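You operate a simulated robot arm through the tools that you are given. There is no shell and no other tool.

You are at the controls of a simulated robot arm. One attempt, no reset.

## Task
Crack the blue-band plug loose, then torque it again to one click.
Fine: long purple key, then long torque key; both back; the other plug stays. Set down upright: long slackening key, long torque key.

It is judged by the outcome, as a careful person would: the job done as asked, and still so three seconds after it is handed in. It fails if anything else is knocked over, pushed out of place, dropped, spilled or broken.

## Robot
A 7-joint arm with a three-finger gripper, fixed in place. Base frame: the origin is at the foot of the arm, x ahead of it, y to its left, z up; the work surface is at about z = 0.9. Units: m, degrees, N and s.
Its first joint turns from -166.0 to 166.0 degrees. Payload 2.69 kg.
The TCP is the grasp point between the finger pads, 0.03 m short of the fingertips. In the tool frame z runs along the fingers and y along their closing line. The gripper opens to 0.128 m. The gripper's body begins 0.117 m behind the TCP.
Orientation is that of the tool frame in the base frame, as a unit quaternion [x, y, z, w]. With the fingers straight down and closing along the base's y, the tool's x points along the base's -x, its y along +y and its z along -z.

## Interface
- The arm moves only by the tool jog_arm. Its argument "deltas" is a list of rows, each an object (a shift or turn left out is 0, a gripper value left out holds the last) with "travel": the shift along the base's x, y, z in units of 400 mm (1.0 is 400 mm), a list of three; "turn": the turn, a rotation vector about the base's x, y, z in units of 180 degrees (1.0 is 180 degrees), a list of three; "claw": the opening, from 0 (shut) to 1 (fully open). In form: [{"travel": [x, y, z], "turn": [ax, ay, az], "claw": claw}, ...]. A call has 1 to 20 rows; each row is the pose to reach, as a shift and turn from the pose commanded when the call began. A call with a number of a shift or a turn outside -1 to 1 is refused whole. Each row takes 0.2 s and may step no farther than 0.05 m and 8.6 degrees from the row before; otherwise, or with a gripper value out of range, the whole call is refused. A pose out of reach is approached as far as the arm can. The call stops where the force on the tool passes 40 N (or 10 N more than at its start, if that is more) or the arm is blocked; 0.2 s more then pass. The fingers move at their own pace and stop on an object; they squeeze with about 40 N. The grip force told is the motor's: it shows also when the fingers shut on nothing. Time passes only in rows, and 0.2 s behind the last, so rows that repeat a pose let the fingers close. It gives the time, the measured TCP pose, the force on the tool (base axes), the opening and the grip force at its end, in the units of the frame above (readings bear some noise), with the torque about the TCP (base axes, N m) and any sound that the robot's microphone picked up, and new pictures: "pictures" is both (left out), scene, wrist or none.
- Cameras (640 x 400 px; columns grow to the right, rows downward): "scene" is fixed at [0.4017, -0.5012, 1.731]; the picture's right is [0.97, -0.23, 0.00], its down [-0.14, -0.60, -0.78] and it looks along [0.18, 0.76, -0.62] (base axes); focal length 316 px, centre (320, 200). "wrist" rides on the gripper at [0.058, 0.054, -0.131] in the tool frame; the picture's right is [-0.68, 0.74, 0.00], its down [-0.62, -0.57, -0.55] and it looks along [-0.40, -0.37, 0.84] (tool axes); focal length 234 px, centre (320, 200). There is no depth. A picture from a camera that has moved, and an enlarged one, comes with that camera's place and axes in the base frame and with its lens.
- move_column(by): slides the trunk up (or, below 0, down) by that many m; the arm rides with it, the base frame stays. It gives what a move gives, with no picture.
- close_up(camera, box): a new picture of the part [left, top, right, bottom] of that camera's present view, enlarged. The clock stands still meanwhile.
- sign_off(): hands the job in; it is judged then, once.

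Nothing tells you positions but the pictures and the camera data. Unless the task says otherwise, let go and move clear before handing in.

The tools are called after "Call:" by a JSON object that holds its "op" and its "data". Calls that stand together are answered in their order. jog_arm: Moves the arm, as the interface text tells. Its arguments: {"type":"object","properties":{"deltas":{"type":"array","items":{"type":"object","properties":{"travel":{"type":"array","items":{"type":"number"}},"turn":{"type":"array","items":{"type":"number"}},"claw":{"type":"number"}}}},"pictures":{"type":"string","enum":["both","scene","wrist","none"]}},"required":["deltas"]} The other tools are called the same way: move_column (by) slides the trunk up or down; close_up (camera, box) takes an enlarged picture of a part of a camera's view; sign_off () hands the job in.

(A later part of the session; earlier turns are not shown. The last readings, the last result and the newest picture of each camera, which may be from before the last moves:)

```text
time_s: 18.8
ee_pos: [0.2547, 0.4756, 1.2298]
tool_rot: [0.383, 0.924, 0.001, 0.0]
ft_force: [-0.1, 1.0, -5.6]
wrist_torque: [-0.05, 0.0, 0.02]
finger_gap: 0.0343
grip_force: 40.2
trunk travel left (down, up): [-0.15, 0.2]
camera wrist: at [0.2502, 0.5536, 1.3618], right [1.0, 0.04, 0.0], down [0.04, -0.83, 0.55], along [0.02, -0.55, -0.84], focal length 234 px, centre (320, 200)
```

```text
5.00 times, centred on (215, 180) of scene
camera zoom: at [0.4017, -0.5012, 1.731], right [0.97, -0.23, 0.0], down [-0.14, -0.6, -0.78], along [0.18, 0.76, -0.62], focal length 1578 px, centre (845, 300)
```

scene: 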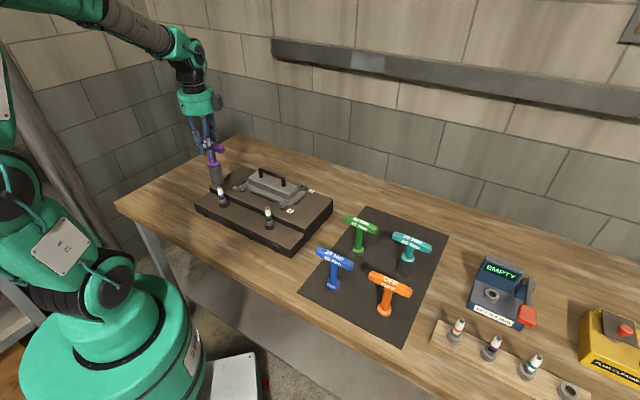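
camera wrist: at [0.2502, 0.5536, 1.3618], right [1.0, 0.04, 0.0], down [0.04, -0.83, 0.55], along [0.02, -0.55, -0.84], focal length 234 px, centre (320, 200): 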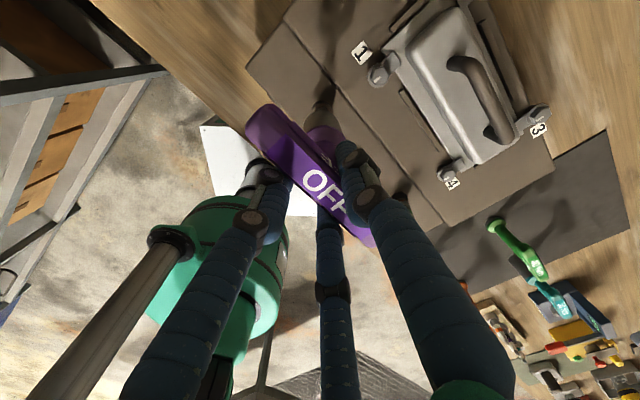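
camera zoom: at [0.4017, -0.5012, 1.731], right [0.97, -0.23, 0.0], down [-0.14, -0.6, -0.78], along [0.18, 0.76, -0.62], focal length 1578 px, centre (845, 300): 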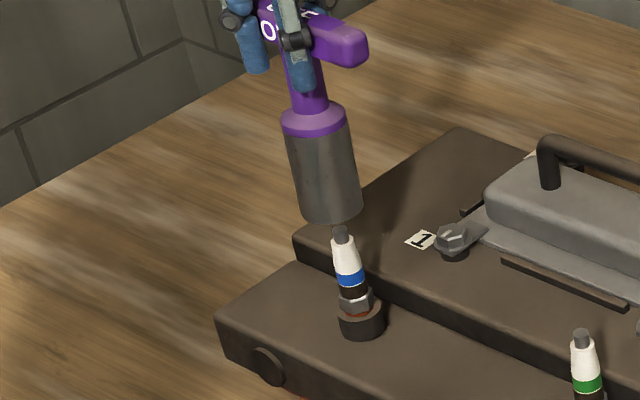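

The alignment is nearly right, with the plug still about 1 mm toward +x and 4 mm toward -y. I'll make that shift and lower slowly over the tip while watching the forces.

Call:
{"op": "jog_arm", "data": {"deltas": [{"travel": [0.0025, -0.01, 0], "claw": 0}, {"travel": [0.0025, -0.01, -0.025], "claw": 0}, {"travel": [0.0025, -0.01, -0.05], "claw": 0}, {"travel": [0.0025, -0.01, -0.075], "claw": 0}, {"travel": [0.0025, -0.01, -0.1], "claw": 0}, {"travel": [0.0025, -0.01, -0.1], "claw": 0}]}}

Call:
{"op": "close_up", "data": {"camera": "scene", "box": [185, 140, 245, 220]}}

Call:
{"op": "close_up", "data": {"camera": "wrist", "box": [280, 75, 370, 145]}}

```text
time_s: 20.2
ee_pos: [0.2556, 0.4717, 1.1916]
tool_rot: [0.383, 0.924, 0.0, 0.0]
ft_force: [-0.8, 0.0, -6.0]
wrist_torque: [-0.05, 0.01, -0.01]
finger_gap: 0.034
grip_force: 39.8
trunk travel left (down, up): [-0.15, 0.2]
camera wrist: at [0.2514, 0.55, 1.3219], right [1.0, 0.04, 0.0], down [0.04, -0.84, 0.55], along [0.02, -0.55, -0.84], focal length 234 px, centre (320, 200)
```

scene: 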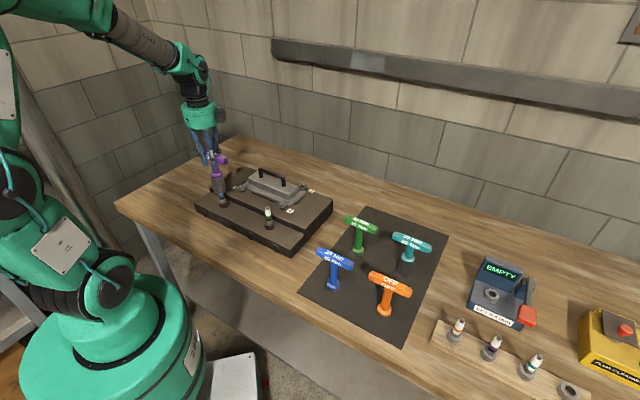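
wrist: 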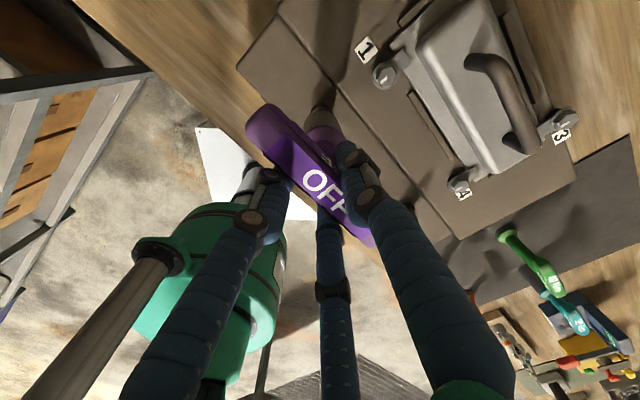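

```text
5.00 times, centred on (215, 180) of scene
camera zoom: at [0.4017, -0.5012, 1.731], right [0.97, -0.23, 0.0], down [-0.14, -0.6, -0.78], along [0.18, 0.76, -0.62], focal length 1578 px, centre (845, 300)
```

zoom: 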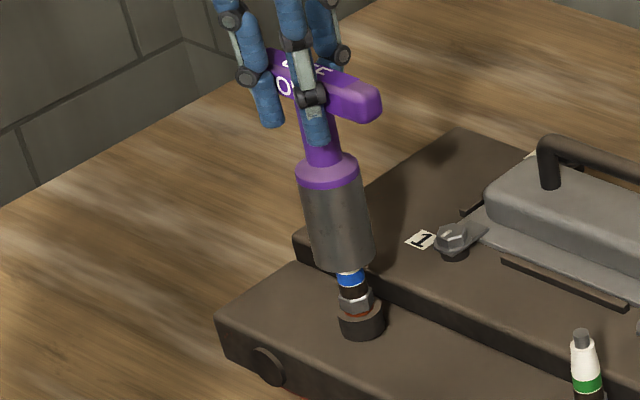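

```text
5.71 times, centred on (325, 110) of wrist
camera zoom: at [0.2514, 0.55, 1.3219], right [1.0, 0.04, 0.0], down [0.04, -0.84, 0.55], along [0.02, -0.55, -0.84], focal length 1338 px, centre (291, 714)
```

zoom: 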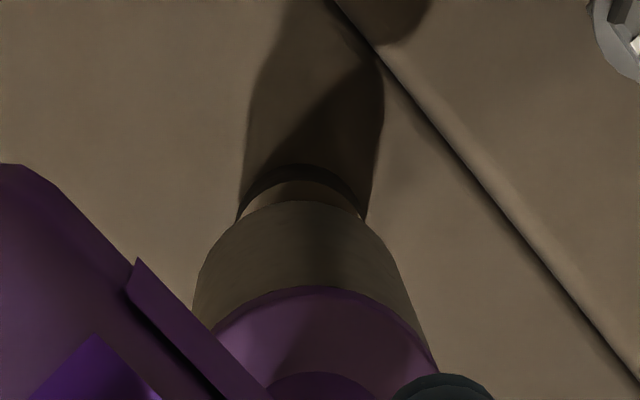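

The socket has passed over the tip and still lines up with the plug in both views. I'll keep lowering slowly until it meets resistance.

Call:
{"op": "jog_arm", "data": {"deltas": [{"travel": [0.002, -0.002, -0.02], "claw": 0}, {"travel": [0.002, -0.002, -0.04], "claw": 0}, {"travel": [0.002, -0.002, -0.06], "claw": 0}, {"travel": [0.002, -0.002, -0.07], "claw": 0}, {"travel": [0.002, -0.002, -0.07], "claw": 0}]}}

Call:
{"op": "close_up", "data": {"camera": "scene", "box": [185, 140, 245, 220]}}

```text
time_s: 21.4
ee_pos: [0.2564, 0.472, 1.1628]
tool_rot: [0.383, 0.924, 0.0, -0.001]
ft_force: [0.5, 0.3, -6.5]
wrist_torque: [-0.04, 0.0, 0.0]
finger_gap: 0.0344
grip_force: 39.6
trunk travel left (down, up): [-0.15, 0.2]
camera wrist: at [0.252, 0.5498, 1.2947], right [1.0, 0.04, 0.0], down [0.04, -0.84, 0.55], along [0.02, -0.55, -0.84], focal length 234 px, centre (320, 200)
```

scene: 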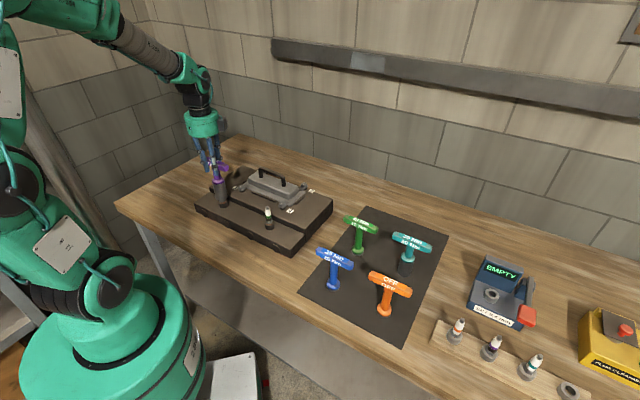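
wrist: 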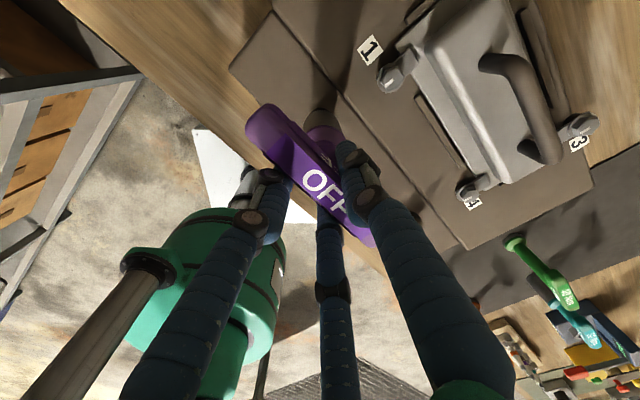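

```text
5.00 times, centred on (215, 180) of scene
camera zoom: at [0.4017, -0.5012, 1.731], right [0.97, -0.23, 0.0], down [-0.14, -0.6, -0.78], along [0.18, 0.76, -0.62], focal length 1578 px, centre (845, 300)
```

zoom: 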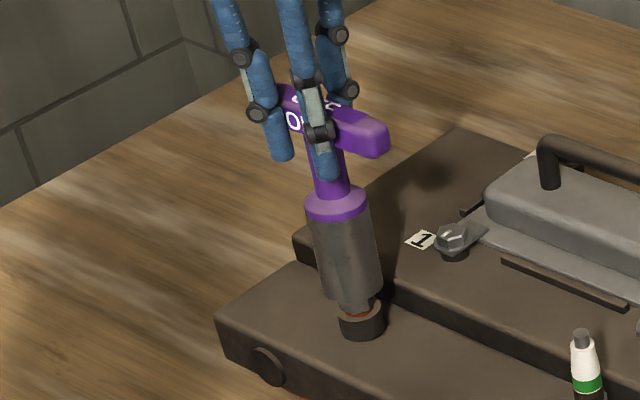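

The key is still moving freely, with its socket about to reach the hex. I'll continue down in finer steps.

Call:
{"op": "jog_arm", "data": {"deltas": [{"travel": [0, 0, -0.01], "claw": 0}, {"travel": [0, 0, -0.02], "claw": 0}, {"travel": [0, 0, -0.03], "claw": 0}, {"travel": [0, 0, -0.03], "claw": 0}], "pictures": "none"}}

Call:
{"op": "close_up", "data": {"camera": "scene", "box": [185, 140, 245, 220]}}

Call:
{"op": "close_up", "data": {"camera": "wrist", "box": [280, 75, 370, 145]}}

```text
time_s: 22.4
ee_pos: [0.255, 0.4728, 1.1508]
tool_rot: [0.383, 0.924, -0.001, 0.0]
ft_force: [0.5, -0.4, -5.4]
wrist_torque: [-0.02, 0.02, 0.06]
finger_gap: 0.0341
grip_force: 39.4
trunk travel left (down, up): [-0.15, 0.2]
```

```text
5.00 times, centred on (215, 180) of scene
camera zoom: at [0.4017, -0.5012, 1.731], right [0.97, -0.23, 0.0], down [-0.14, -0.6, -0.78], along [0.18, 0.76, -0.62], focal length 1578 px, centre (845, 300)
```

zoom: 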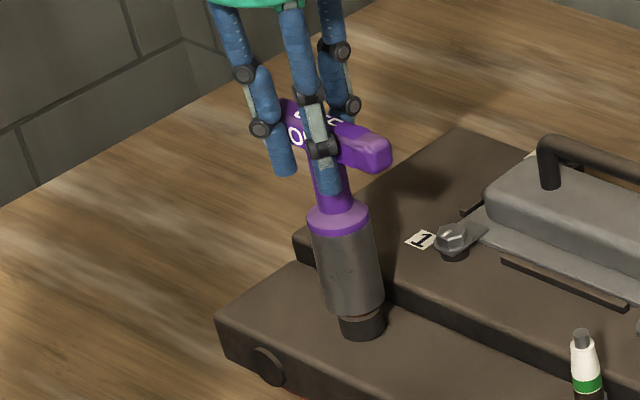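

```text
5.71 times, centred on (325, 110) of wrist
camera zoom: at [0.2511, 0.5501, 1.2824], right [1.0, 0.04, 0.0], down [0.04, -0.83, 0.55], along [0.02, -0.55, -0.84], focal length 1338 px, centre (291, 714)
```

zoom: 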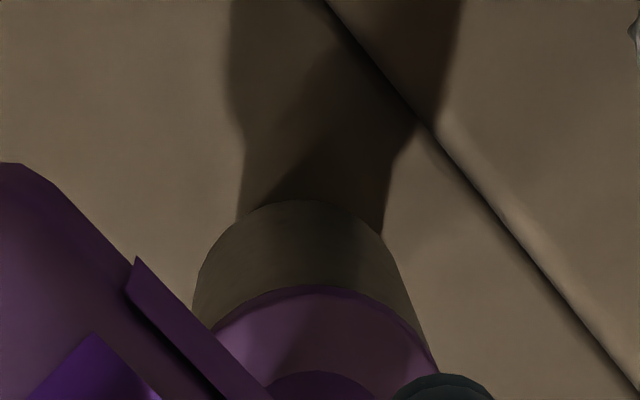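

There's still no contact, and the socket is now at the hex level just above the boss. I'll keep going down.

Call:
{"op": "jog_arm", "data": {"deltas": [{"travel": [0, 0, -0.01], "claw": 0}, {"travel": [0, 0, -0.02], "claw": 0}, {"travel": [0, 0, -0.03], "claw": 0}, {"travel": [0, 0, -0.04], "claw": 0}, {"travel": [0, 0, -0.04], "claw": 0}], "pictures": "none"}}

Call:
{"op": "close_up", "data": {"camera": "scene", "box": [185, 140, 245, 220]}}

```text
time_s: 23.4
ee_pos: [0.2567, 0.4741, 1.1429]
tool_rot: [0.382, 0.924, 0.006, 0.0]
ft_force: [0.5, 2.7, 10.8]
wrist_torque: [0.18, -0.09, 0.02]
finger_gap: 0.0345
grip_force: 40.0
trunk travel left (down, up): [-0.15, 0.2]
stopped in row 4: the force on the tool passed its limit at 44 N (the readings are from after the stop); the commanded pose is now the measured one
```

```text
5.00 times, centred on (215, 180) of scene
camera zoom: at [0.4017, -0.5012, 1.731], right [0.97, -0.23, 0.0], down [-0.14, -0.6, -0.78], along [0.18, 0.76, -0.62], focal length 1578 px, centre (845, 300)
```

zoom: 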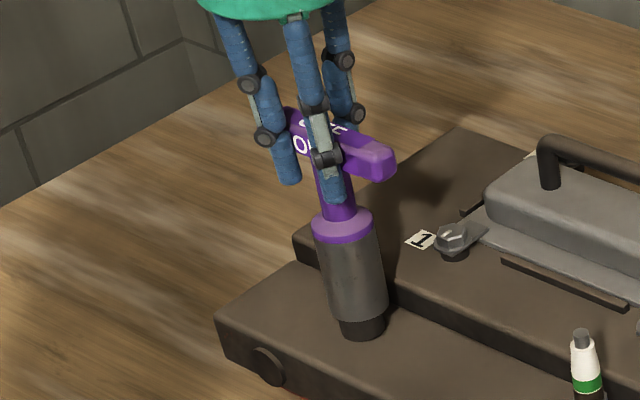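

The socket has seated on the boss at TCP z of about 1.143, with the hex covered. I'll ease off the downward push slightly and turn counter-clockwise, rotating about the key axis, to crack the plug loose.

Call:
{"op": "jog_arm", "data": {"deltas": [{"travel": [0, 0, 0.001], "claw": 0}, {"travel": [0, -0.0003, 0.001], "turn": [0, 0, 0.02], "claw": 0}, {"travel": [0.0001, -0.0008, 0.001], "turn": [0, 0, 0.04], "claw": 0}, {"travel": [0.0002, -0.0012, 0.001], "turn": [0, 0, 0.06], "claw": 0}, {"travel": [0.0002, -0.0012, 0.001], "turn": [0, 0, 0.06], "claw": 0}]}}

Call:
{"op": "close_up", "data": {"camera": "scene", "box": [185, 140, 245, 220]}}

Call:
{"op": "close_up", "data": {"camera": "wrist", "box": [220, 80, 420, 280]}}

```text
time_s: 24.6
ee_pos: [0.257, 0.4718, 1.1428]
tool_rot: [0.293, 0.956, 0.004, 0.0]
ft_force: [1.8, 2.7, 20.9]
wrist_torque: [0.28, -0.17, -0.18]
finger_gap: 0.0341
grip_force: 40.3
trunk travel left (down, up): [-0.15, 0.2]
camera wrist: at [0.2375, 0.5474, 1.2748], right [0.97, 0.23, 0.0], down [0.19, -0.82, 0.54], along [0.13, -0.53, -0.84], focal length 234 px, centre (320, 200)
```

scene: 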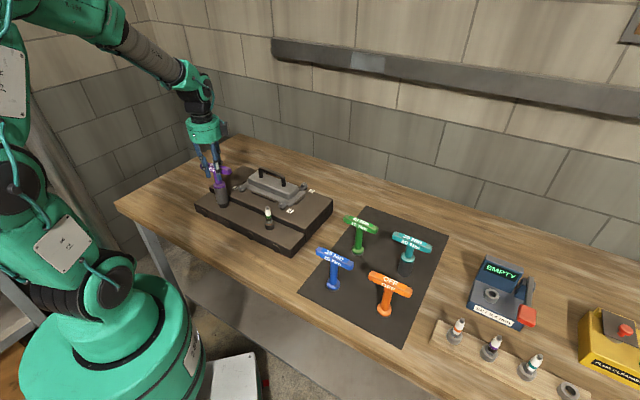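
wrist: 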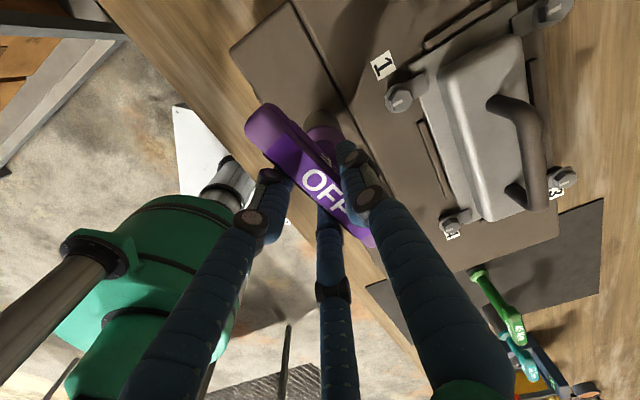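

```text
5.00 times, centred on (215, 180) of scene
camera zoom: at [0.4017, -0.5012, 1.731], right [0.97, -0.23, 0.0], down [-0.14, -0.6, -0.78], along [0.18, 0.76, -0.62], focal length 1578 px, centre (845, 300)
```

zoom: 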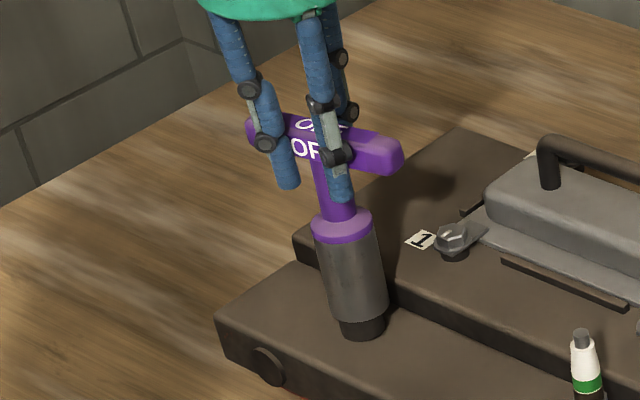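

```text
2.00 times, centred on (320, 180) of wrist
camera zoom: at [0.2375, 0.5474, 1.2748], right [0.97, 0.23, 0.0], down [0.19, -0.82, 0.54], along [0.13, -0.53, -0.84], focal length 468 px, centre (320, 240)
```

zoom: 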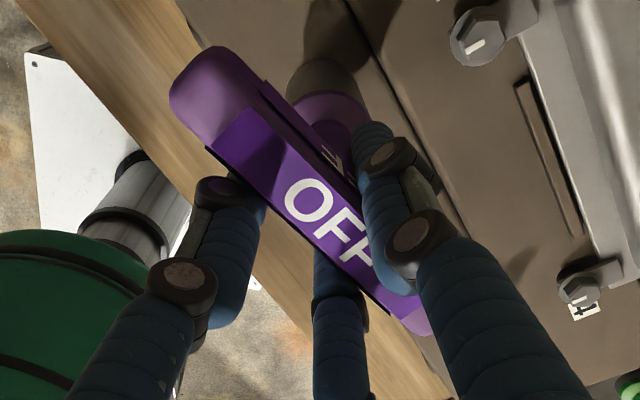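

The key turned about 11° with only 0.18 Nm so far and no sound. I'll ease up a little more and keep turning counter-clockwise while watching the torque.

Call:
{"op": "jog_arm", "data": {"deltas": [{"travel": [0, 0, 0.002], "turn": [0, 0, 0.02], "claw": 0}, {"travel": [0.0004, -0.0008, 0.002], "turn": [0, 0, 0.04], "claw": 0}, {"travel": [0.0006, -0.0012, 0.002], "turn": [0, 0, 0.06], "claw": 0}, {"travel": [0.0006, -0.0012, 0.002], "turn": [0, 0, 0.06], "claw": 0}], "pictures": "none"}}

Call:
{"op": "close_up", "data": {"camera": "wrist", "box": [220, 80, 420, 280]}}

Call:
{"op": "close_up", "data": {"camera": "scene", "box": [185, 140, 245, 220]}}

```text
time_s: 25.6
ee_pos: [0.2564, 0.4718, 1.1424]
tool_rot: [0.202, 0.979, 0.003, 0.0]
ft_force: [4.8, 5.1, 20.3]
wrist_torque: [0.45, -0.41, -0.05]
finger_gap: 0.0344
grip_force: 39.8
trunk travel left (down, up): [-0.15, 0.2]
```

```text
2.00 times, centred on (320, 180) of wrist
camera zoom: at [0.2229, 0.5414, 1.2749], right [0.91, 0.41, 0.0], down [0.34, -0.77, 0.54], along [0.23, -0.49, -0.84], focal length 468 px, centre (320, 240)
```

zoom: 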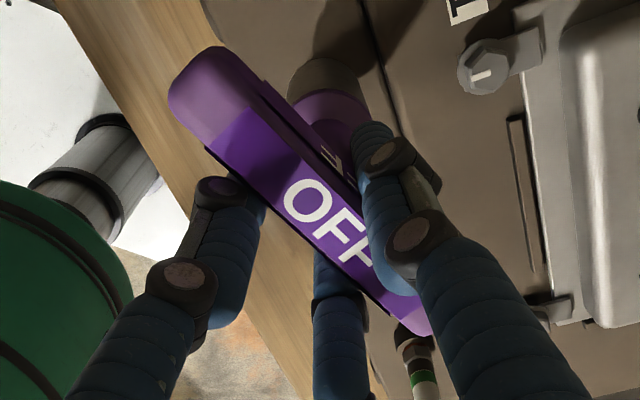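

```text
5.00 times, centred on (215, 180) of scene
camera zoom: at [0.4017, -0.5012, 1.731], right [0.97, -0.23, 0.0], down [-0.14, -0.6, -0.78], along [0.18, 0.76, -0.62], focal length 1578 px, centre (845, 300)
```

zoom: 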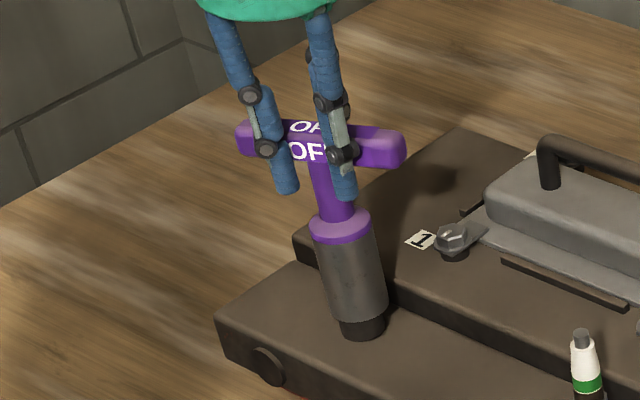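

The key has turned about 22° with very little torque and slight side loads building. I'll relieve the side load and continue turning counter-clockwise.

Call:
{"op": "jog_arm", "data": {"deltas": [{"travel": [0.003, 0.003, 0.0], "turn": [0, 0, 0.0], "claw": 0}, {"travel": [0.003, 0.003, 0.0], "turn": [0, 0, 0.02], "claw": 0}, {"travel": [0.003, 0.003, 0.0], "turn": [0, 0, 0.04], "claw": 0}, {"travel": [0.003, 0.003, 0.0], "turn": [0, 0, 0.06], "claw": 0}, {"travel": [0.003, 0.003, 0.0], "turn": [0, 0, 0.06], "claw": 0}], "pictures": "none"}}

Call:
{"op": "close_up", "data": {"camera": "wrist", "box": [220, 80, 420, 280]}}

Call:
{"op": "close_up", "data": {"camera": "scene", "box": [185, 140, 245, 220]}}

```text
time_s: 26.8
ee_pos: [0.257, 0.4726, 1.1431]
tool_rot: [0.109, 0.994, 0.004, 0.0]
ft_force: [-2.6, -5.1, 20.2]
wrist_torque: [-0.28, 0.13, -0.03]
finger_gap: 0.0343
grip_force: 40.1
trunk travel left (down, up): [-0.15, 0.2]
```

```text
2.00 times, centred on (320, 180) of wrist
camera zoom: at [0.2111, 0.5352, 1.2748], right [0.82, 0.57, 0.0], down [0.48, -0.69, 0.54], along [0.31, -0.44, -0.84], focal length 468 px, centre (320, 240)
```

zoom: 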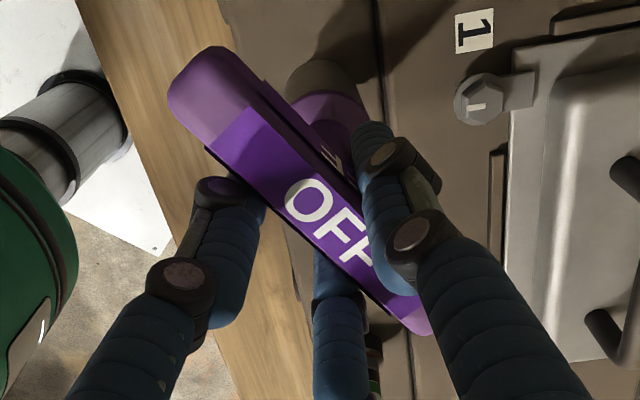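

```text
5.00 times, centred on (215, 180) of scene
camera zoom: at [0.4017, -0.5012, 1.731], right [0.97, -0.23, 0.0], down [-0.14, -0.6, -0.78], along [0.18, 0.76, -0.62], focal length 1578 px, centre (845, 300)
```

zoom: 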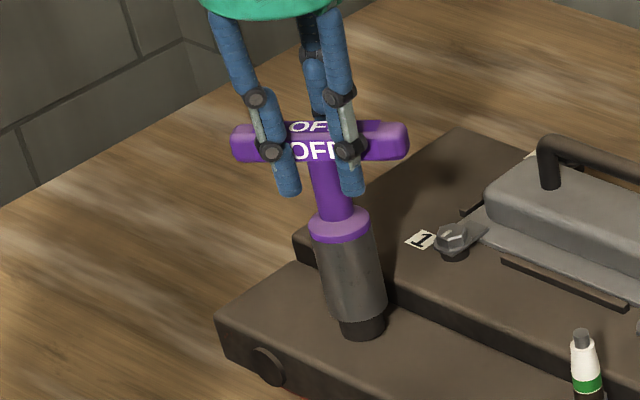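

The key has turned about 32° with almost no torque, so the hex may not be engaged yet. I'll keep turning with light downward pressure to find the engagement, correcting the side force.

Call:
{"op": "jog_arm", "data": {"deltas": [{"travel": [-0.001, -0.0018, 0.0], "turn": [0, 0, 0.02], "claw": 0}, {"travel": [-0.001, -0.0018, 0.0], "turn": [0, 0, 0.04], "claw": 0}, {"travel": [-0.001, -0.0018, 0.0], "turn": [0, 0, 0.06], "claw": 0}, {"travel": [-0.001, -0.0018, 0.0], "turn": [0, 0, 0.08], "claw": 0}, {"travel": [-0.001, -0.0018, 0.0], "turn": [0, 0, 0.08], "claw": 0}], "pictures": "none"}}

Call:
{"op": "close_up", "data": {"camera": "scene", "box": [185, 140, 245, 220]}}

```text
time_s: 27.9
ee_pos: [0.2568, 0.4719, 1.1428]
tool_rot: [-0.016, 1.0, 0.003, 0.0]
ft_force: [-4.8, -2.5, 18.6]
wrist_torque: [-0.09, 0.41, 0.01]
finger_gap: 0.0342
grip_force: 40.1
trunk travel left (down, up): [-0.15, 0.2]
```

```text
5.00 times, centred on (215, 180) of scene
camera zoom: at [0.4017, -0.5012, 1.731], right [0.97, -0.23, 0.0], down [-0.14, -0.6, -0.78], along [0.18, 0.76, -0.62], focal length 1578 px, centre (845, 300)
```

zoom: 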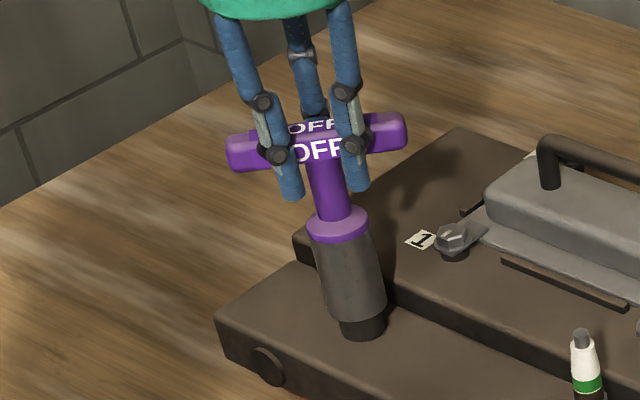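

The key has turned about 47° and the torque is still near zero. I'll turn somewhat further with light pressure so the sweep covers a full 60° hex period.

Call:
{"op": "jog_arm", "data": {"deltas": [{"travel": [-0.0015, -0.001, 0.0], "turn": [0, 0, 0.02], "claw": 0}, {"travel": [-0.0015, -0.001, 0.0], "turn": [0, 0, 0.04], "claw": 0}, {"travel": [-0.0015, -0.001, 0.0], "turn": [0, 0, 0.06], "claw": 0}], "pictures": "none"}}

Call:
{"op": "jog_arm", "data": {"deltas": [{"travel": [0, 0, 0], "turn": [0, 0, 0.02], "claw": 0}, {"travel": [0, 0, 0], "turn": [0, 0, 0.04], "claw": 0}, {"travel": [0, 0, 0], "turn": [0, 0, 0.06], "claw": 0}], "pictures": "none"}}

Call:
{"op": "close_up", "data": {"camera": "scene", "box": [185, 140, 245, 220]}}

```text
time_s: 28.8
ee_pos: [0.2575, 0.4721, 1.1449]
tool_rot: [-0.111, 0.994, 0.003, -0.001]
ft_force: [-0.7, 1.4, 19.7]
wrist_torque: [0.18, 0.08, -0.04]
finger_gap: 0.034
grip_force: 39.5
trunk travel left (down, up): [-0.15, 0.2]
```

```text
time_s: 29.6
ee_pos: [0.2575, 0.4719, 1.144]
tool_rot: [-0.204, 0.979, 0.003, -0.002]
ft_force: [-4.3, 0.5, 21.8]
wrist_torque: [0.16, 0.35, -0.06]
finger_gap: 0.0341
grip_force: 39.8
trunk travel left (down, up): [-0.15, 0.2]
```

```text
5.00 times, centred on (215, 180) of scene
camera zoom: at [0.4017, -0.5012, 1.731], right [0.97, -0.23, 0.0], down [-0.14, -0.6, -0.78], along [0.18, 0.76, -0.62], focal length 1578 px, centre (845, 300)
```

zoom: 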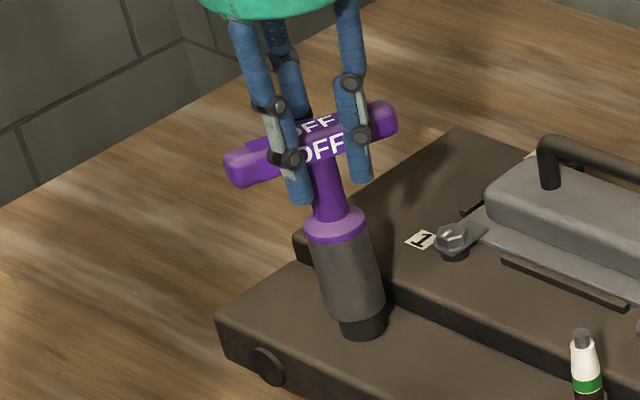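

After 68° there's been no torque build-up and no drop. I'll lift the key enough to expose the hex and see whether the plug has turned.

Call:
{"op": "jog_arm", "data": {"deltas": [{"travel": [0, 0, 0.02], "claw": 0}, {"travel": [0, 0, 0.05], "claw": 0}, {"travel": [0, 0, 0.08], "claw": 0}, {"travel": [0, 0, 0.1], "claw": 0}, {"travel": [0, 0, 0.1], "claw": 0}], "pictures": "wrist"}}

Call:
{"op": "close_up", "data": {"camera": "scene", "box": [205, 175, 240, 210]}}

Call:
{"op": "close_up", "data": {"camera": "wrist", "box": [280, 75, 370, 145]}}

```text
time_s: 30.8
ee_pos: [0.2576, 0.4713, 1.183]
tool_rot: [-0.203, 0.979, 0.003, -0.002]
ft_force: [-0.3, 0.4, -6.6]
wrist_torque: [-0.06, -0.02, -0.01]
finger_gap: 0.0341
grip_force: 39.7
trunk travel left (down, up): [-0.15, 0.2]
camera wrist: at [0.1821, 0.4962, 1.3149], right [0.33, 0.94, 0.0], down [0.79, -0.28, 0.54], along [0.51, -0.18, -0.84], focal length 234 px, centre (320, 200)
```

wrist: 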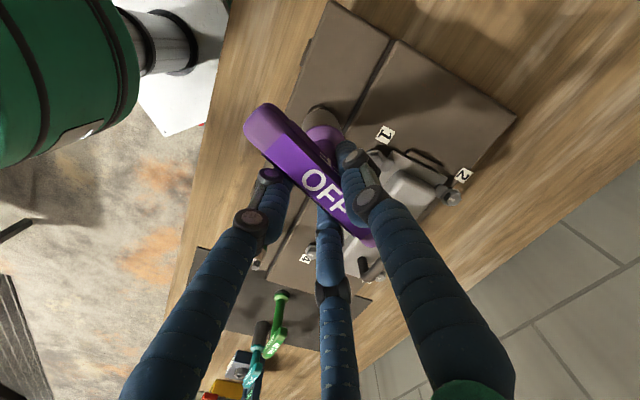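

```text
11.43 times, centred on (222, 192) of scene
camera zoom: at [0.4017, -0.5012, 1.731], right [0.97, -0.23, 0.0], down [-0.14, -0.6, -0.78], along [0.18, 0.76, -0.62], focal length 3607 px, centre (1434, 286)
```

zoom: 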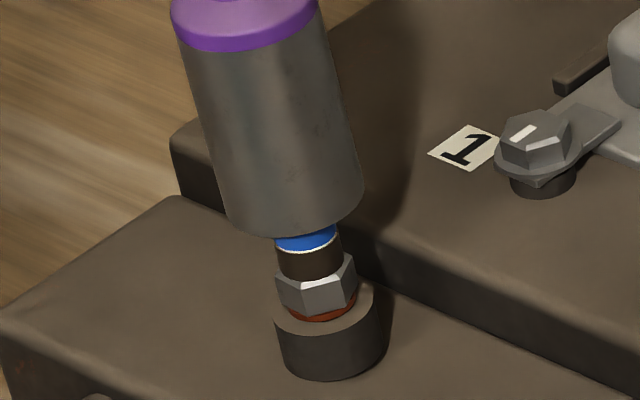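

```text
5.71 times, centred on (325, 110) of wrist
camera zoom: at [0.1821, 0.4962, 1.3149], right [0.33, 0.94, 0.0], down [0.79, -0.28, 0.54], along [0.51, -0.18, -0.84], focal length 1338 px, centre (291, 714)
```

zoom: 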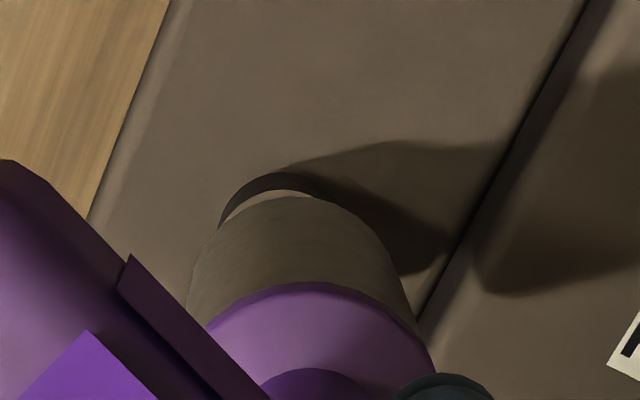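

The hex is now visible with one bright facet facing the camera, which gives me a baseline. I'll lower again, turn another 25° counter-clockwise, and lift to see if the hex orientation changed.

Call:
{"op": "jog_arm", "data": {"deltas": [{"travel": [0, 0, -0.03], "claw": 0}, {"travel": [0, 0, -0.06], "claw": 0}, {"travel": [0, 0, -0.08], "claw": 0}, {"travel": [0, 0, -0.09], "claw": 0}, {"travel": [0, 0, -0.095], "claw": 0}, {"travel": [0, 0, -0.095], "claw": 0}], "pictures": "none"}}

Call:
{"op": "jog_arm", "data": {"deltas": [{"travel": [0, 0, 0], "turn": [0, 0, 0.02], "claw": 0}, {"travel": [0, 0, 0], "turn": [0, 0, 0.04], "claw": 0}], "pictures": "none"}}

Call:
{"op": "jog_arm", "data": {"deltas": [{"travel": [0, 0, 0], "turn": [0, 0, 0.02], "claw": 0}, {"travel": [0, 0, 0], "turn": [0, 0, 0.04], "claw": 0}, {"travel": [0, 0, 0], "turn": [0, 0, 0.06], "claw": 0}, {"travel": [0, 0, 0], "turn": [0, 0, 0.08], "claw": 0}, {"travel": [0, 0, 0], "turn": [0, 0, 0.1], "claw": 0}], "pictures": "none"}}

```text
time_s: 32.1
ee_pos: [0.2572, 0.4721, 1.1438]
tool_rot: [-0.203, 0.979, 0.004, -0.001]
ft_force: [-0.7, 0.8, -0.7]
wrist_torque: [0.01, 0.06, 0.01]
finger_gap: 0.0343
grip_force: 40.2
trunk travel left (down, up): [-0.15, 0.2]
```

```text
time_s: 32.8
ee_pos: [0.2567, 0.4717, 1.1437]
tool_rot: [-0.265, 0.964, 0.003, -0.001]
ft_force: [-0.9, 1.5, 0.1]
wrist_torque: [0.04, 0.04, -0.04]
finger_gap: 0.034
grip_force: 40.2
trunk travel left (down, up): [-0.15, 0.2]
```

```text
time_s: 34.0
ee_pos: [0.256, 0.4712, 1.1445]
tool_rot: [-0.412, 0.911, 0.003, -0.003]
ft_force: [-0.1, -1.3, -1.3]
wrist_torque: [-0.13, 0.09, 0.01]
finger_gap: 0.0341
grip_force: 39.9
trunk travel left (down, up): [-0.15, 0.2]
```

That was another 25° with essentially no torque. I'll lift again and compare the hex.

Call:
{"op": "jog_arm", "data": {"deltas": [{"travel": [0, 0, 0.02], "claw": 0}, {"travel": [0, 0, 0.05], "claw": 0}, {"travel": [0, 0, 0.08], "claw": 0}, {"travel": [0, 0, 0.095], "claw": 0}, {"travel": [0, 0, 0.095], "claw": 0}], "pictures": "none"}}

Call:
{"op": "close_up", "data": {"camera": "scene", "box": [205, 175, 240, 210]}}

Call:
{"op": "close_up", "data": {"camera": "wrist", "box": [220, 80, 420, 280]}}

```text
time_s: 35.1
ee_pos: [0.2569, 0.4712, 1.1815]
tool_rot: [-0.411, 0.912, 0.002, -0.004]
ft_force: [0.5, 0.4, -5.9]
wrist_torque: [0.01, -0.07, 0.0]
finger_gap: 0.0341
grip_force: 39.7
trunk travel left (down, up): [-0.15, 0.2]
```

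```text
11.43 times, centred on (222, 192) of scene
camera zoom: at [0.4017, -0.5012, 1.731], right [0.97, -0.23, 0.0], down [-0.14, -0.6, -0.78], along [0.18, 0.76, -0.62], focal length 3607 px, centre (1434, 286)
```

zoom: 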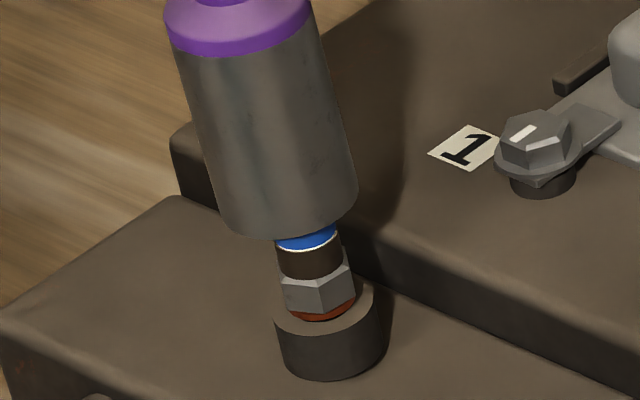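

```text
2.00 times, centred on (320, 180) of wrist
camera zoom: at [0.1782, 0.4627, 1.3141], right [-0.11, 0.99, 0.0], down [0.84, 0.09, 0.54], along [0.54, 0.06, -0.84], focal length 468 px, centre (320, 240)
```

zoom: 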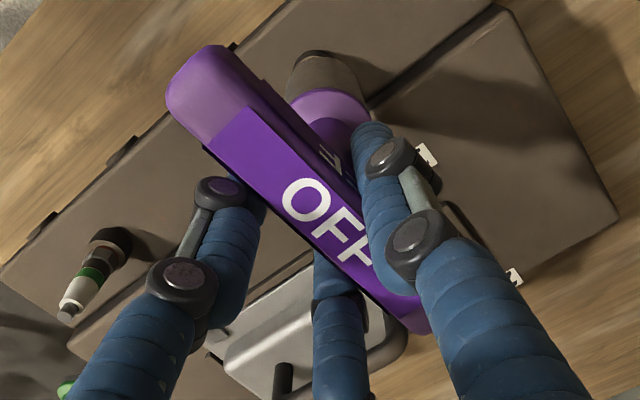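

The hex now shows an edge facing the camera where there was a facet, and more of the gasket shows. So the plug turned with the key and is cracked loose. I'll raise the purple key, undo the rotation and carry it back above its spot on the mat.

Call:
{"op": "jog_arm", "data": {"deltas": [{"travel": [0, 0, 0.1], "claw": 0}, {"travel": [0, 0, 0.2], "claw": 0}, {"travel": [0, 0, 0.3], "claw": 0}, {"travel": [0.08, -0.026, 0.3], "turn": [0, 0, -0.0433], "claw": 0}, {"travel": [0.16, -0.052, 0.3], "turn": [0, 0, -0.0867], "claw": 0}, {"travel": [0.24, -0.078, 0.3], "turn": [0, 0, -0.13], "claw": 0}, {"travel": [0.32, -0.104, 0.3], "turn": [0, 0, -0.1733], "claw": 0}, {"travel": [0.4, -0.131, 0.3], "turn": [0, 0, -0.2167], "claw": 0}, {"travel": [0.48, -0.157, 0.3], "turn": [0, 0, -0.26], "claw": 0}, {"travel": [0.56, -0.183, 0.3], "turn": [0, 0, -0.3033], "claw": 0}, {"travel": [0.64, -0.209, 0.3], "turn": [0, 0, -0.3467], "claw": 0}, {"travel": [0.72, -0.235, 0.3], "turn": [0, 0, -0.39], "claw": 0}, {"travel": [0.8, -0.261, 0.3], "turn": [0, 0, -0.4333], "claw": 0}, {"travel": [0.88, -0.287, 0.3], "turn": [0, 0, -0.4767], "claw": 0}, {"travel": [0.96, -0.313, 0.3], "turn": [0, 0, -0.52], "claw": 0}], "pictures": "none"}}

Call:
{"op": "jog_arm", "data": {"deltas": [{"travel": [0.08, -0.026, 0], "claw": 0}, {"travel": [0.16, -0.052, 0], "claw": 0}, {"travel": [0.24, -0.078, 0], "claw": 0}, {"travel": [0.32, -0.104, 0], "claw": 0}, {"travel": [0.4, -0.131, 0], "claw": 0}, {"travel": [0.48, -0.157, 0], "claw": 0}, {"travel": [0.56, -0.183, 0], "claw": 0}, {"travel": [0.599, -0.196, 0], "claw": 0}, {"travel": [0.599, -0.196, 0], "claw": 0}]}}

Call:
{"op": "close_up", "data": {"camera": "scene", "box": [350, 60, 470, 260]}}

Call:
{"op": "close_up", "data": {"camera": "scene", "box": [205, 170, 245, 210]}}

```text
time_s: 38.4
ee_pos: [0.6415, 0.3457, 1.3016]
tool_rot: [0.383, 0.924, 0.004, 0.001]
ft_force: [-1.3, 0.8, -5.5]
wrist_torque: [-0.05, 0.04, -0.03]
finger_gap: 0.034
grip_force: 39.5
trunk travel left (down, up): [-0.15, 0.2]
```

```text
time_s: 40.4
ee_pos: [0.8801, 0.2684, 1.3052]
tool_rot: [0.383, 0.924, 0.004, -0.001]
ft_force: [-0.1, 0.0, -5.2]
wrist_torque: [-0.01, 0.01, -0.01]
finger_gap: 0.0342
grip_force: 40.3
trunk travel left (down, up): [-0.15, 0.2]
camera wrist: at [0.8751, 0.3465, 1.4363], right [1.0, 0.04, 0.0], down [0.03, -0.84, 0.54], along [0.03, -0.54, -0.84], focal length 234 px, centre (320, 200)
```

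scene: 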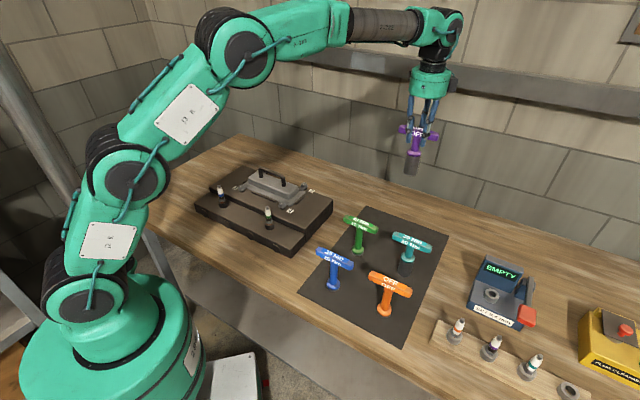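
wrist: 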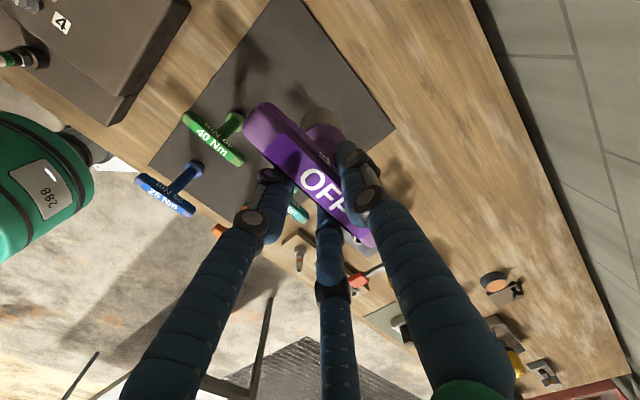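

```text
2.00 times, centred on (410, 160) of scene
camera zoom: at [0.4017, -0.5012, 1.731], right [0.97, -0.23, 0.0], down [-0.14, -0.6, -0.78], along [0.18, 0.76, -0.62], focal length 631 px, centre (140, 280)
```

zoom: 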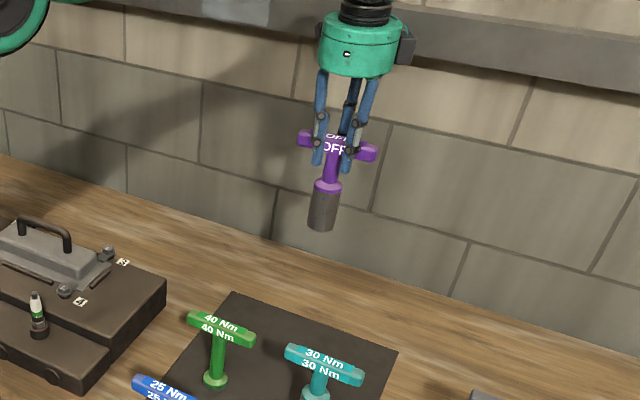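

```text
10.00 times, centred on (225, 190) of scene
camera zoom: at [0.4017, -0.5012, 1.731], right [0.97, -0.23, 0.0], down [-0.14, -0.6, -0.78], along [0.18, 0.76, -0.62], focal length 3156 px, centre (1270, 300)
```

zoom: 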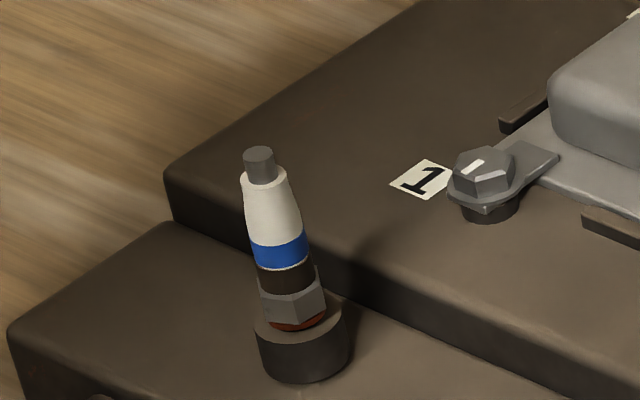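

The purple key is back above its spot, and the blue plug stands undisturbed and slightly raised. I'll correct the tiny tool tilt and lower the key toward the mat.

Call:
{"op": "jog_arm", "data": {"deltas": [{"travel": [0, 0, -0.08], "turn": [-0.0022, 0.0009, 0], "claw": 0}, {"travel": [0, 0, -0.17], "turn": [-0.0022, 0.0009, 0], "claw": 0}, {"travel": [0, 0, -0.26], "turn": [-0.0022, 0.0009, 0], "claw": 0}, {"travel": [0, 0, -0.35], "turn": [-0.0022, 0.0009, 0], "claw": 0}, {"travel": [0, 0, -0.44], "turn": [-0.0022, 0.0009, 0], "claw": 0}, {"travel": [0, 0, -0.52], "turn": [-0.0022, 0.0009, 0], "claw": 0}, {"travel": [0, 0, -0.58], "turn": [-0.0022, 0.0009, 0], "claw": 0}, {"travel": [0, 0, -0.61], "turn": [-0.0022, 0.0009, 0], "claw": 0}, {"travel": [0, 0, -0.61], "turn": [-0.0022, 0.0009, 0], "claw": 0}]}}

Call:
{"op": "close_up", "data": {"camera": "scene", "box": [350, 130, 470, 260]}}

Call:
{"op": "close_up", "data": {"camera": "wrist", "box": [220, 80, 420, 280]}}

```text
time_s: 42.4
ee_pos: [0.8814, 0.2669, 1.0562]
tool_rot: [0.382, 0.924, 0.0, 0.0]
ft_force: [0.0, -0.1, -6.4]
wrist_torque: [-0.03, 0.03, 0.01]
finger_gap: 0.0342
grip_force: 40.1
trunk travel left (down, up): [-0.15, 0.2]
camera wrist: at [0.8781, 0.3446, 1.1875], right [1.0, 0.04, 0.0], down [0.04, -0.83, 0.55], along [0.02, -0.55, -0.84], focal length 234 px, centre (320, 200)
```

scene: 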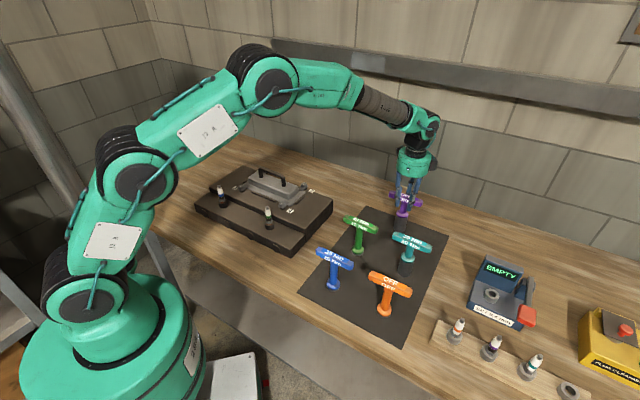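
wrist: 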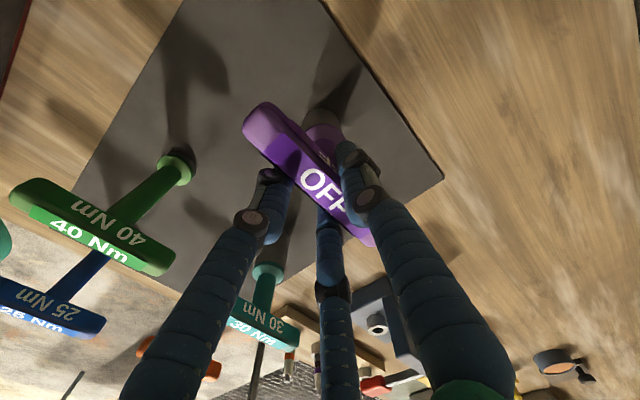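

```text
3.08 times, centred on (410, 195) of scene
camera zoom: at [0.4017, -0.5012, 1.731], right [0.97, -0.23, 0.0], down [-0.14, -0.6, -0.78], along [0.18, 0.76, -0.62], focal length 971 px, centre (43, 215)
```

zoom: 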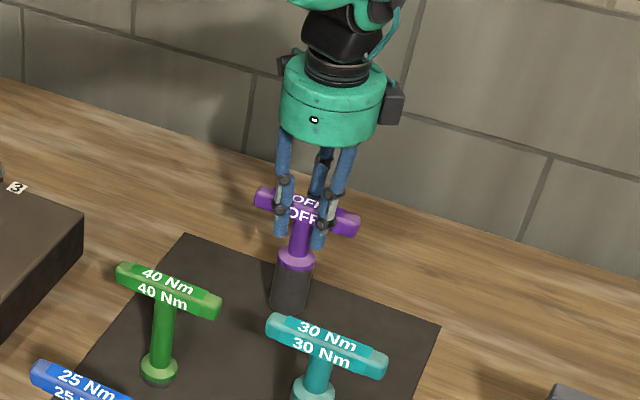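

```text
2.00 times, centred on (320, 180) of wrist
camera zoom: at [0.8781, 0.3446, 1.1875], right [1.0, 0.04, 0.0], down [0.04, -0.83, 0.55], along [0.02, -0.55, -0.84], focal length 468 px, centre (320, 240)
```

zoom: 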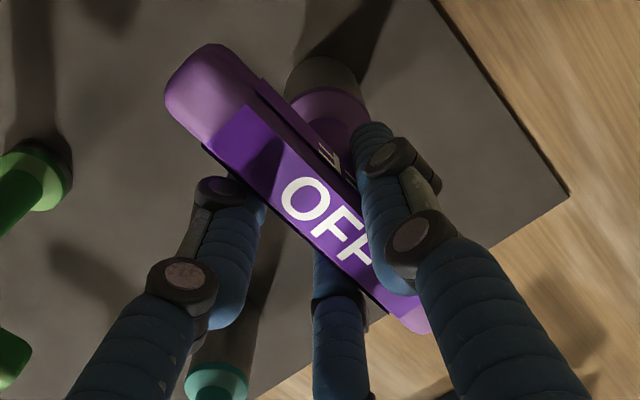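

The key is just above the mat, in its original spot and upright. I'll lower the last centimetre gently until it touches.

Call:
{"op": "jog_arm", "data": {"deltas": [{"travel": [0, 0, -0.01], "claw": 0}, {"travel": [0, 0, -0.02], "claw": 0}, {"travel": [0, 0, -0.025], "claw": 0}, {"travel": [0, 0, -0.03], "claw": 0}, {"travel": [0, 0, -0.03], "claw": 0}], "pictures": "none"}}

```text
time_s: 43.5
ee_pos: [0.8822, 0.2673, 1.0441]
tool_rot: [0.382, 0.924, 0.0, -0.001]
ft_force: [0.3, -0.4, -5.9]
wrist_torque: [-0.02, 0.03, 0.01]
finger_gap: 0.034
grip_force: 39.7
trunk travel left (down, up): [-0.15, 0.2]
```

Call:
{"op": "jog_arm", "data": {"deltas": [{"travel": [0, 0, -0.003], "claw": 0}, {"travel": [0, 0, -0.006], "claw": 0}, {"travel": [0, 0, -0.006], "claw": 0}], "pictures": "none"}}

```text
time_s: 44.4
ee_pos: [0.8818, 0.2678, 1.0452]
tool_rot: [0.383, 0.924, 0.001, 0.001]
ft_force: [-0.2, -3.4, 2.5]
wrist_torque: [-0.41, 0.09, -0.02]
finger_gap: 0.0342
grip_force: 40.1
trunk travel left (down, up): [-0.15, 0.2]
```

The key is touching the mat and its weight is off the gripper. I'll open the fingers and check that it stands.

Call:
{"op": "jog_arm", "data": {"deltas": [{"travel": [0, 0, 0], "claw": 0.35}, {"travel": [0, 0, 0], "claw": 0.5}, {"travel": [0, 0, 0], "claw": 0.7}, {"travel": [0, 0, 0], "claw": 0.7}]}}

Call:
{"op": "close_up", "data": {"camera": "scene", "box": [350, 130, 470, 260]}}

Call:
{"op": "close_up", "data": {"camera": "wrist", "box": [220, 80, 420, 280]}}

```text
time_s: 45.4
ee_pos: [0.8815, 0.2675, 1.0437]
tool_rot: [0.382, 0.924, 0.0, 0.0]
ft_force: [1.2, 0.1, -1.1]
wrist_torque: [0.0, 0.03, -0.01]
finger_gap: 0.0896
grip_force: 0.1
trunk travel left (down, up): [-0.15, 0.2]
camera wrist: at [0.877, 0.3466, 1.1753], right [1.0, 0.04, 0.0], down [0.04, -0.83, 0.55], along [0.02, -0.55, -0.84], focal length 234 px, centre (320, 200)
```

scene: 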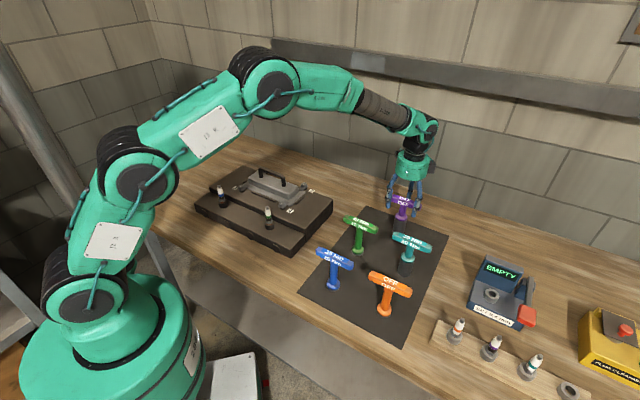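
wrist: 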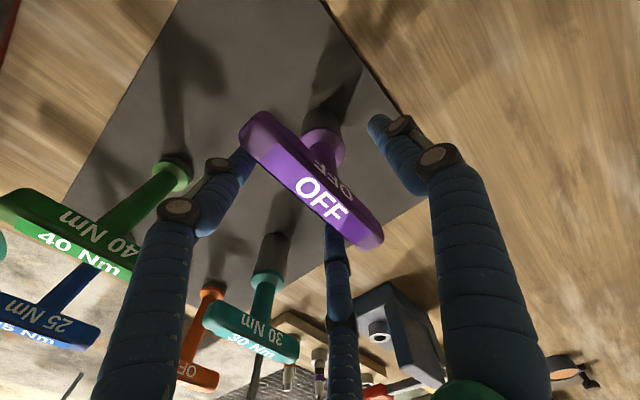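

```text
3.08 times, centred on (410, 195) of scene
camera zoom: at [0.4017, -0.5012, 1.731], right [0.97, -0.23, 0.0], down [-0.14, -0.6, -0.78], along [0.18, 0.76, -0.62], focal length 971 px, centre (43, 215)
```

zoom: 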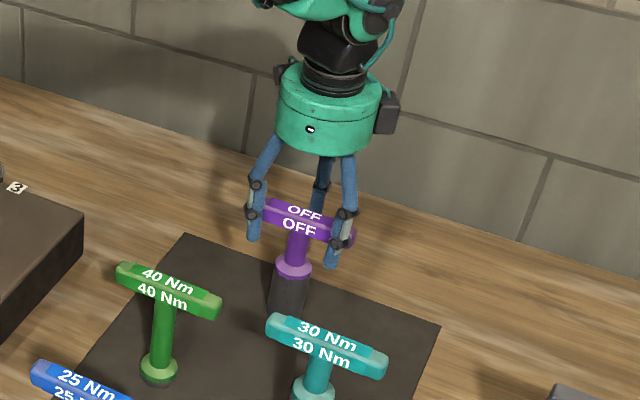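

```text
2.00 times, centred on (320, 180) of wrist
camera zoom: at [0.877, 0.3466, 1.1753], right [1.0, 0.04, 0.0], down [0.04, -0.83, 0.55], along [0.02, -0.55, -0.84], focal length 468 px, centre (320, 240)
```

zoom: 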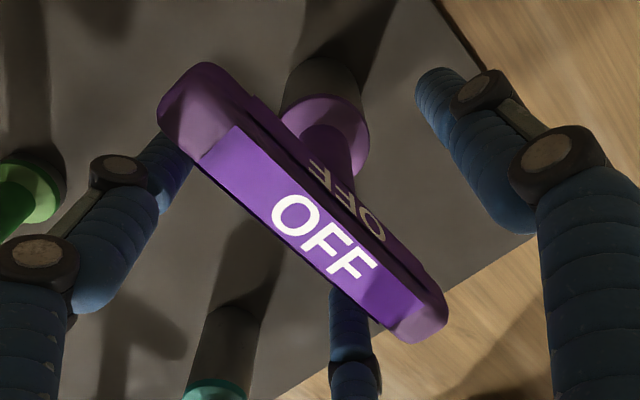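

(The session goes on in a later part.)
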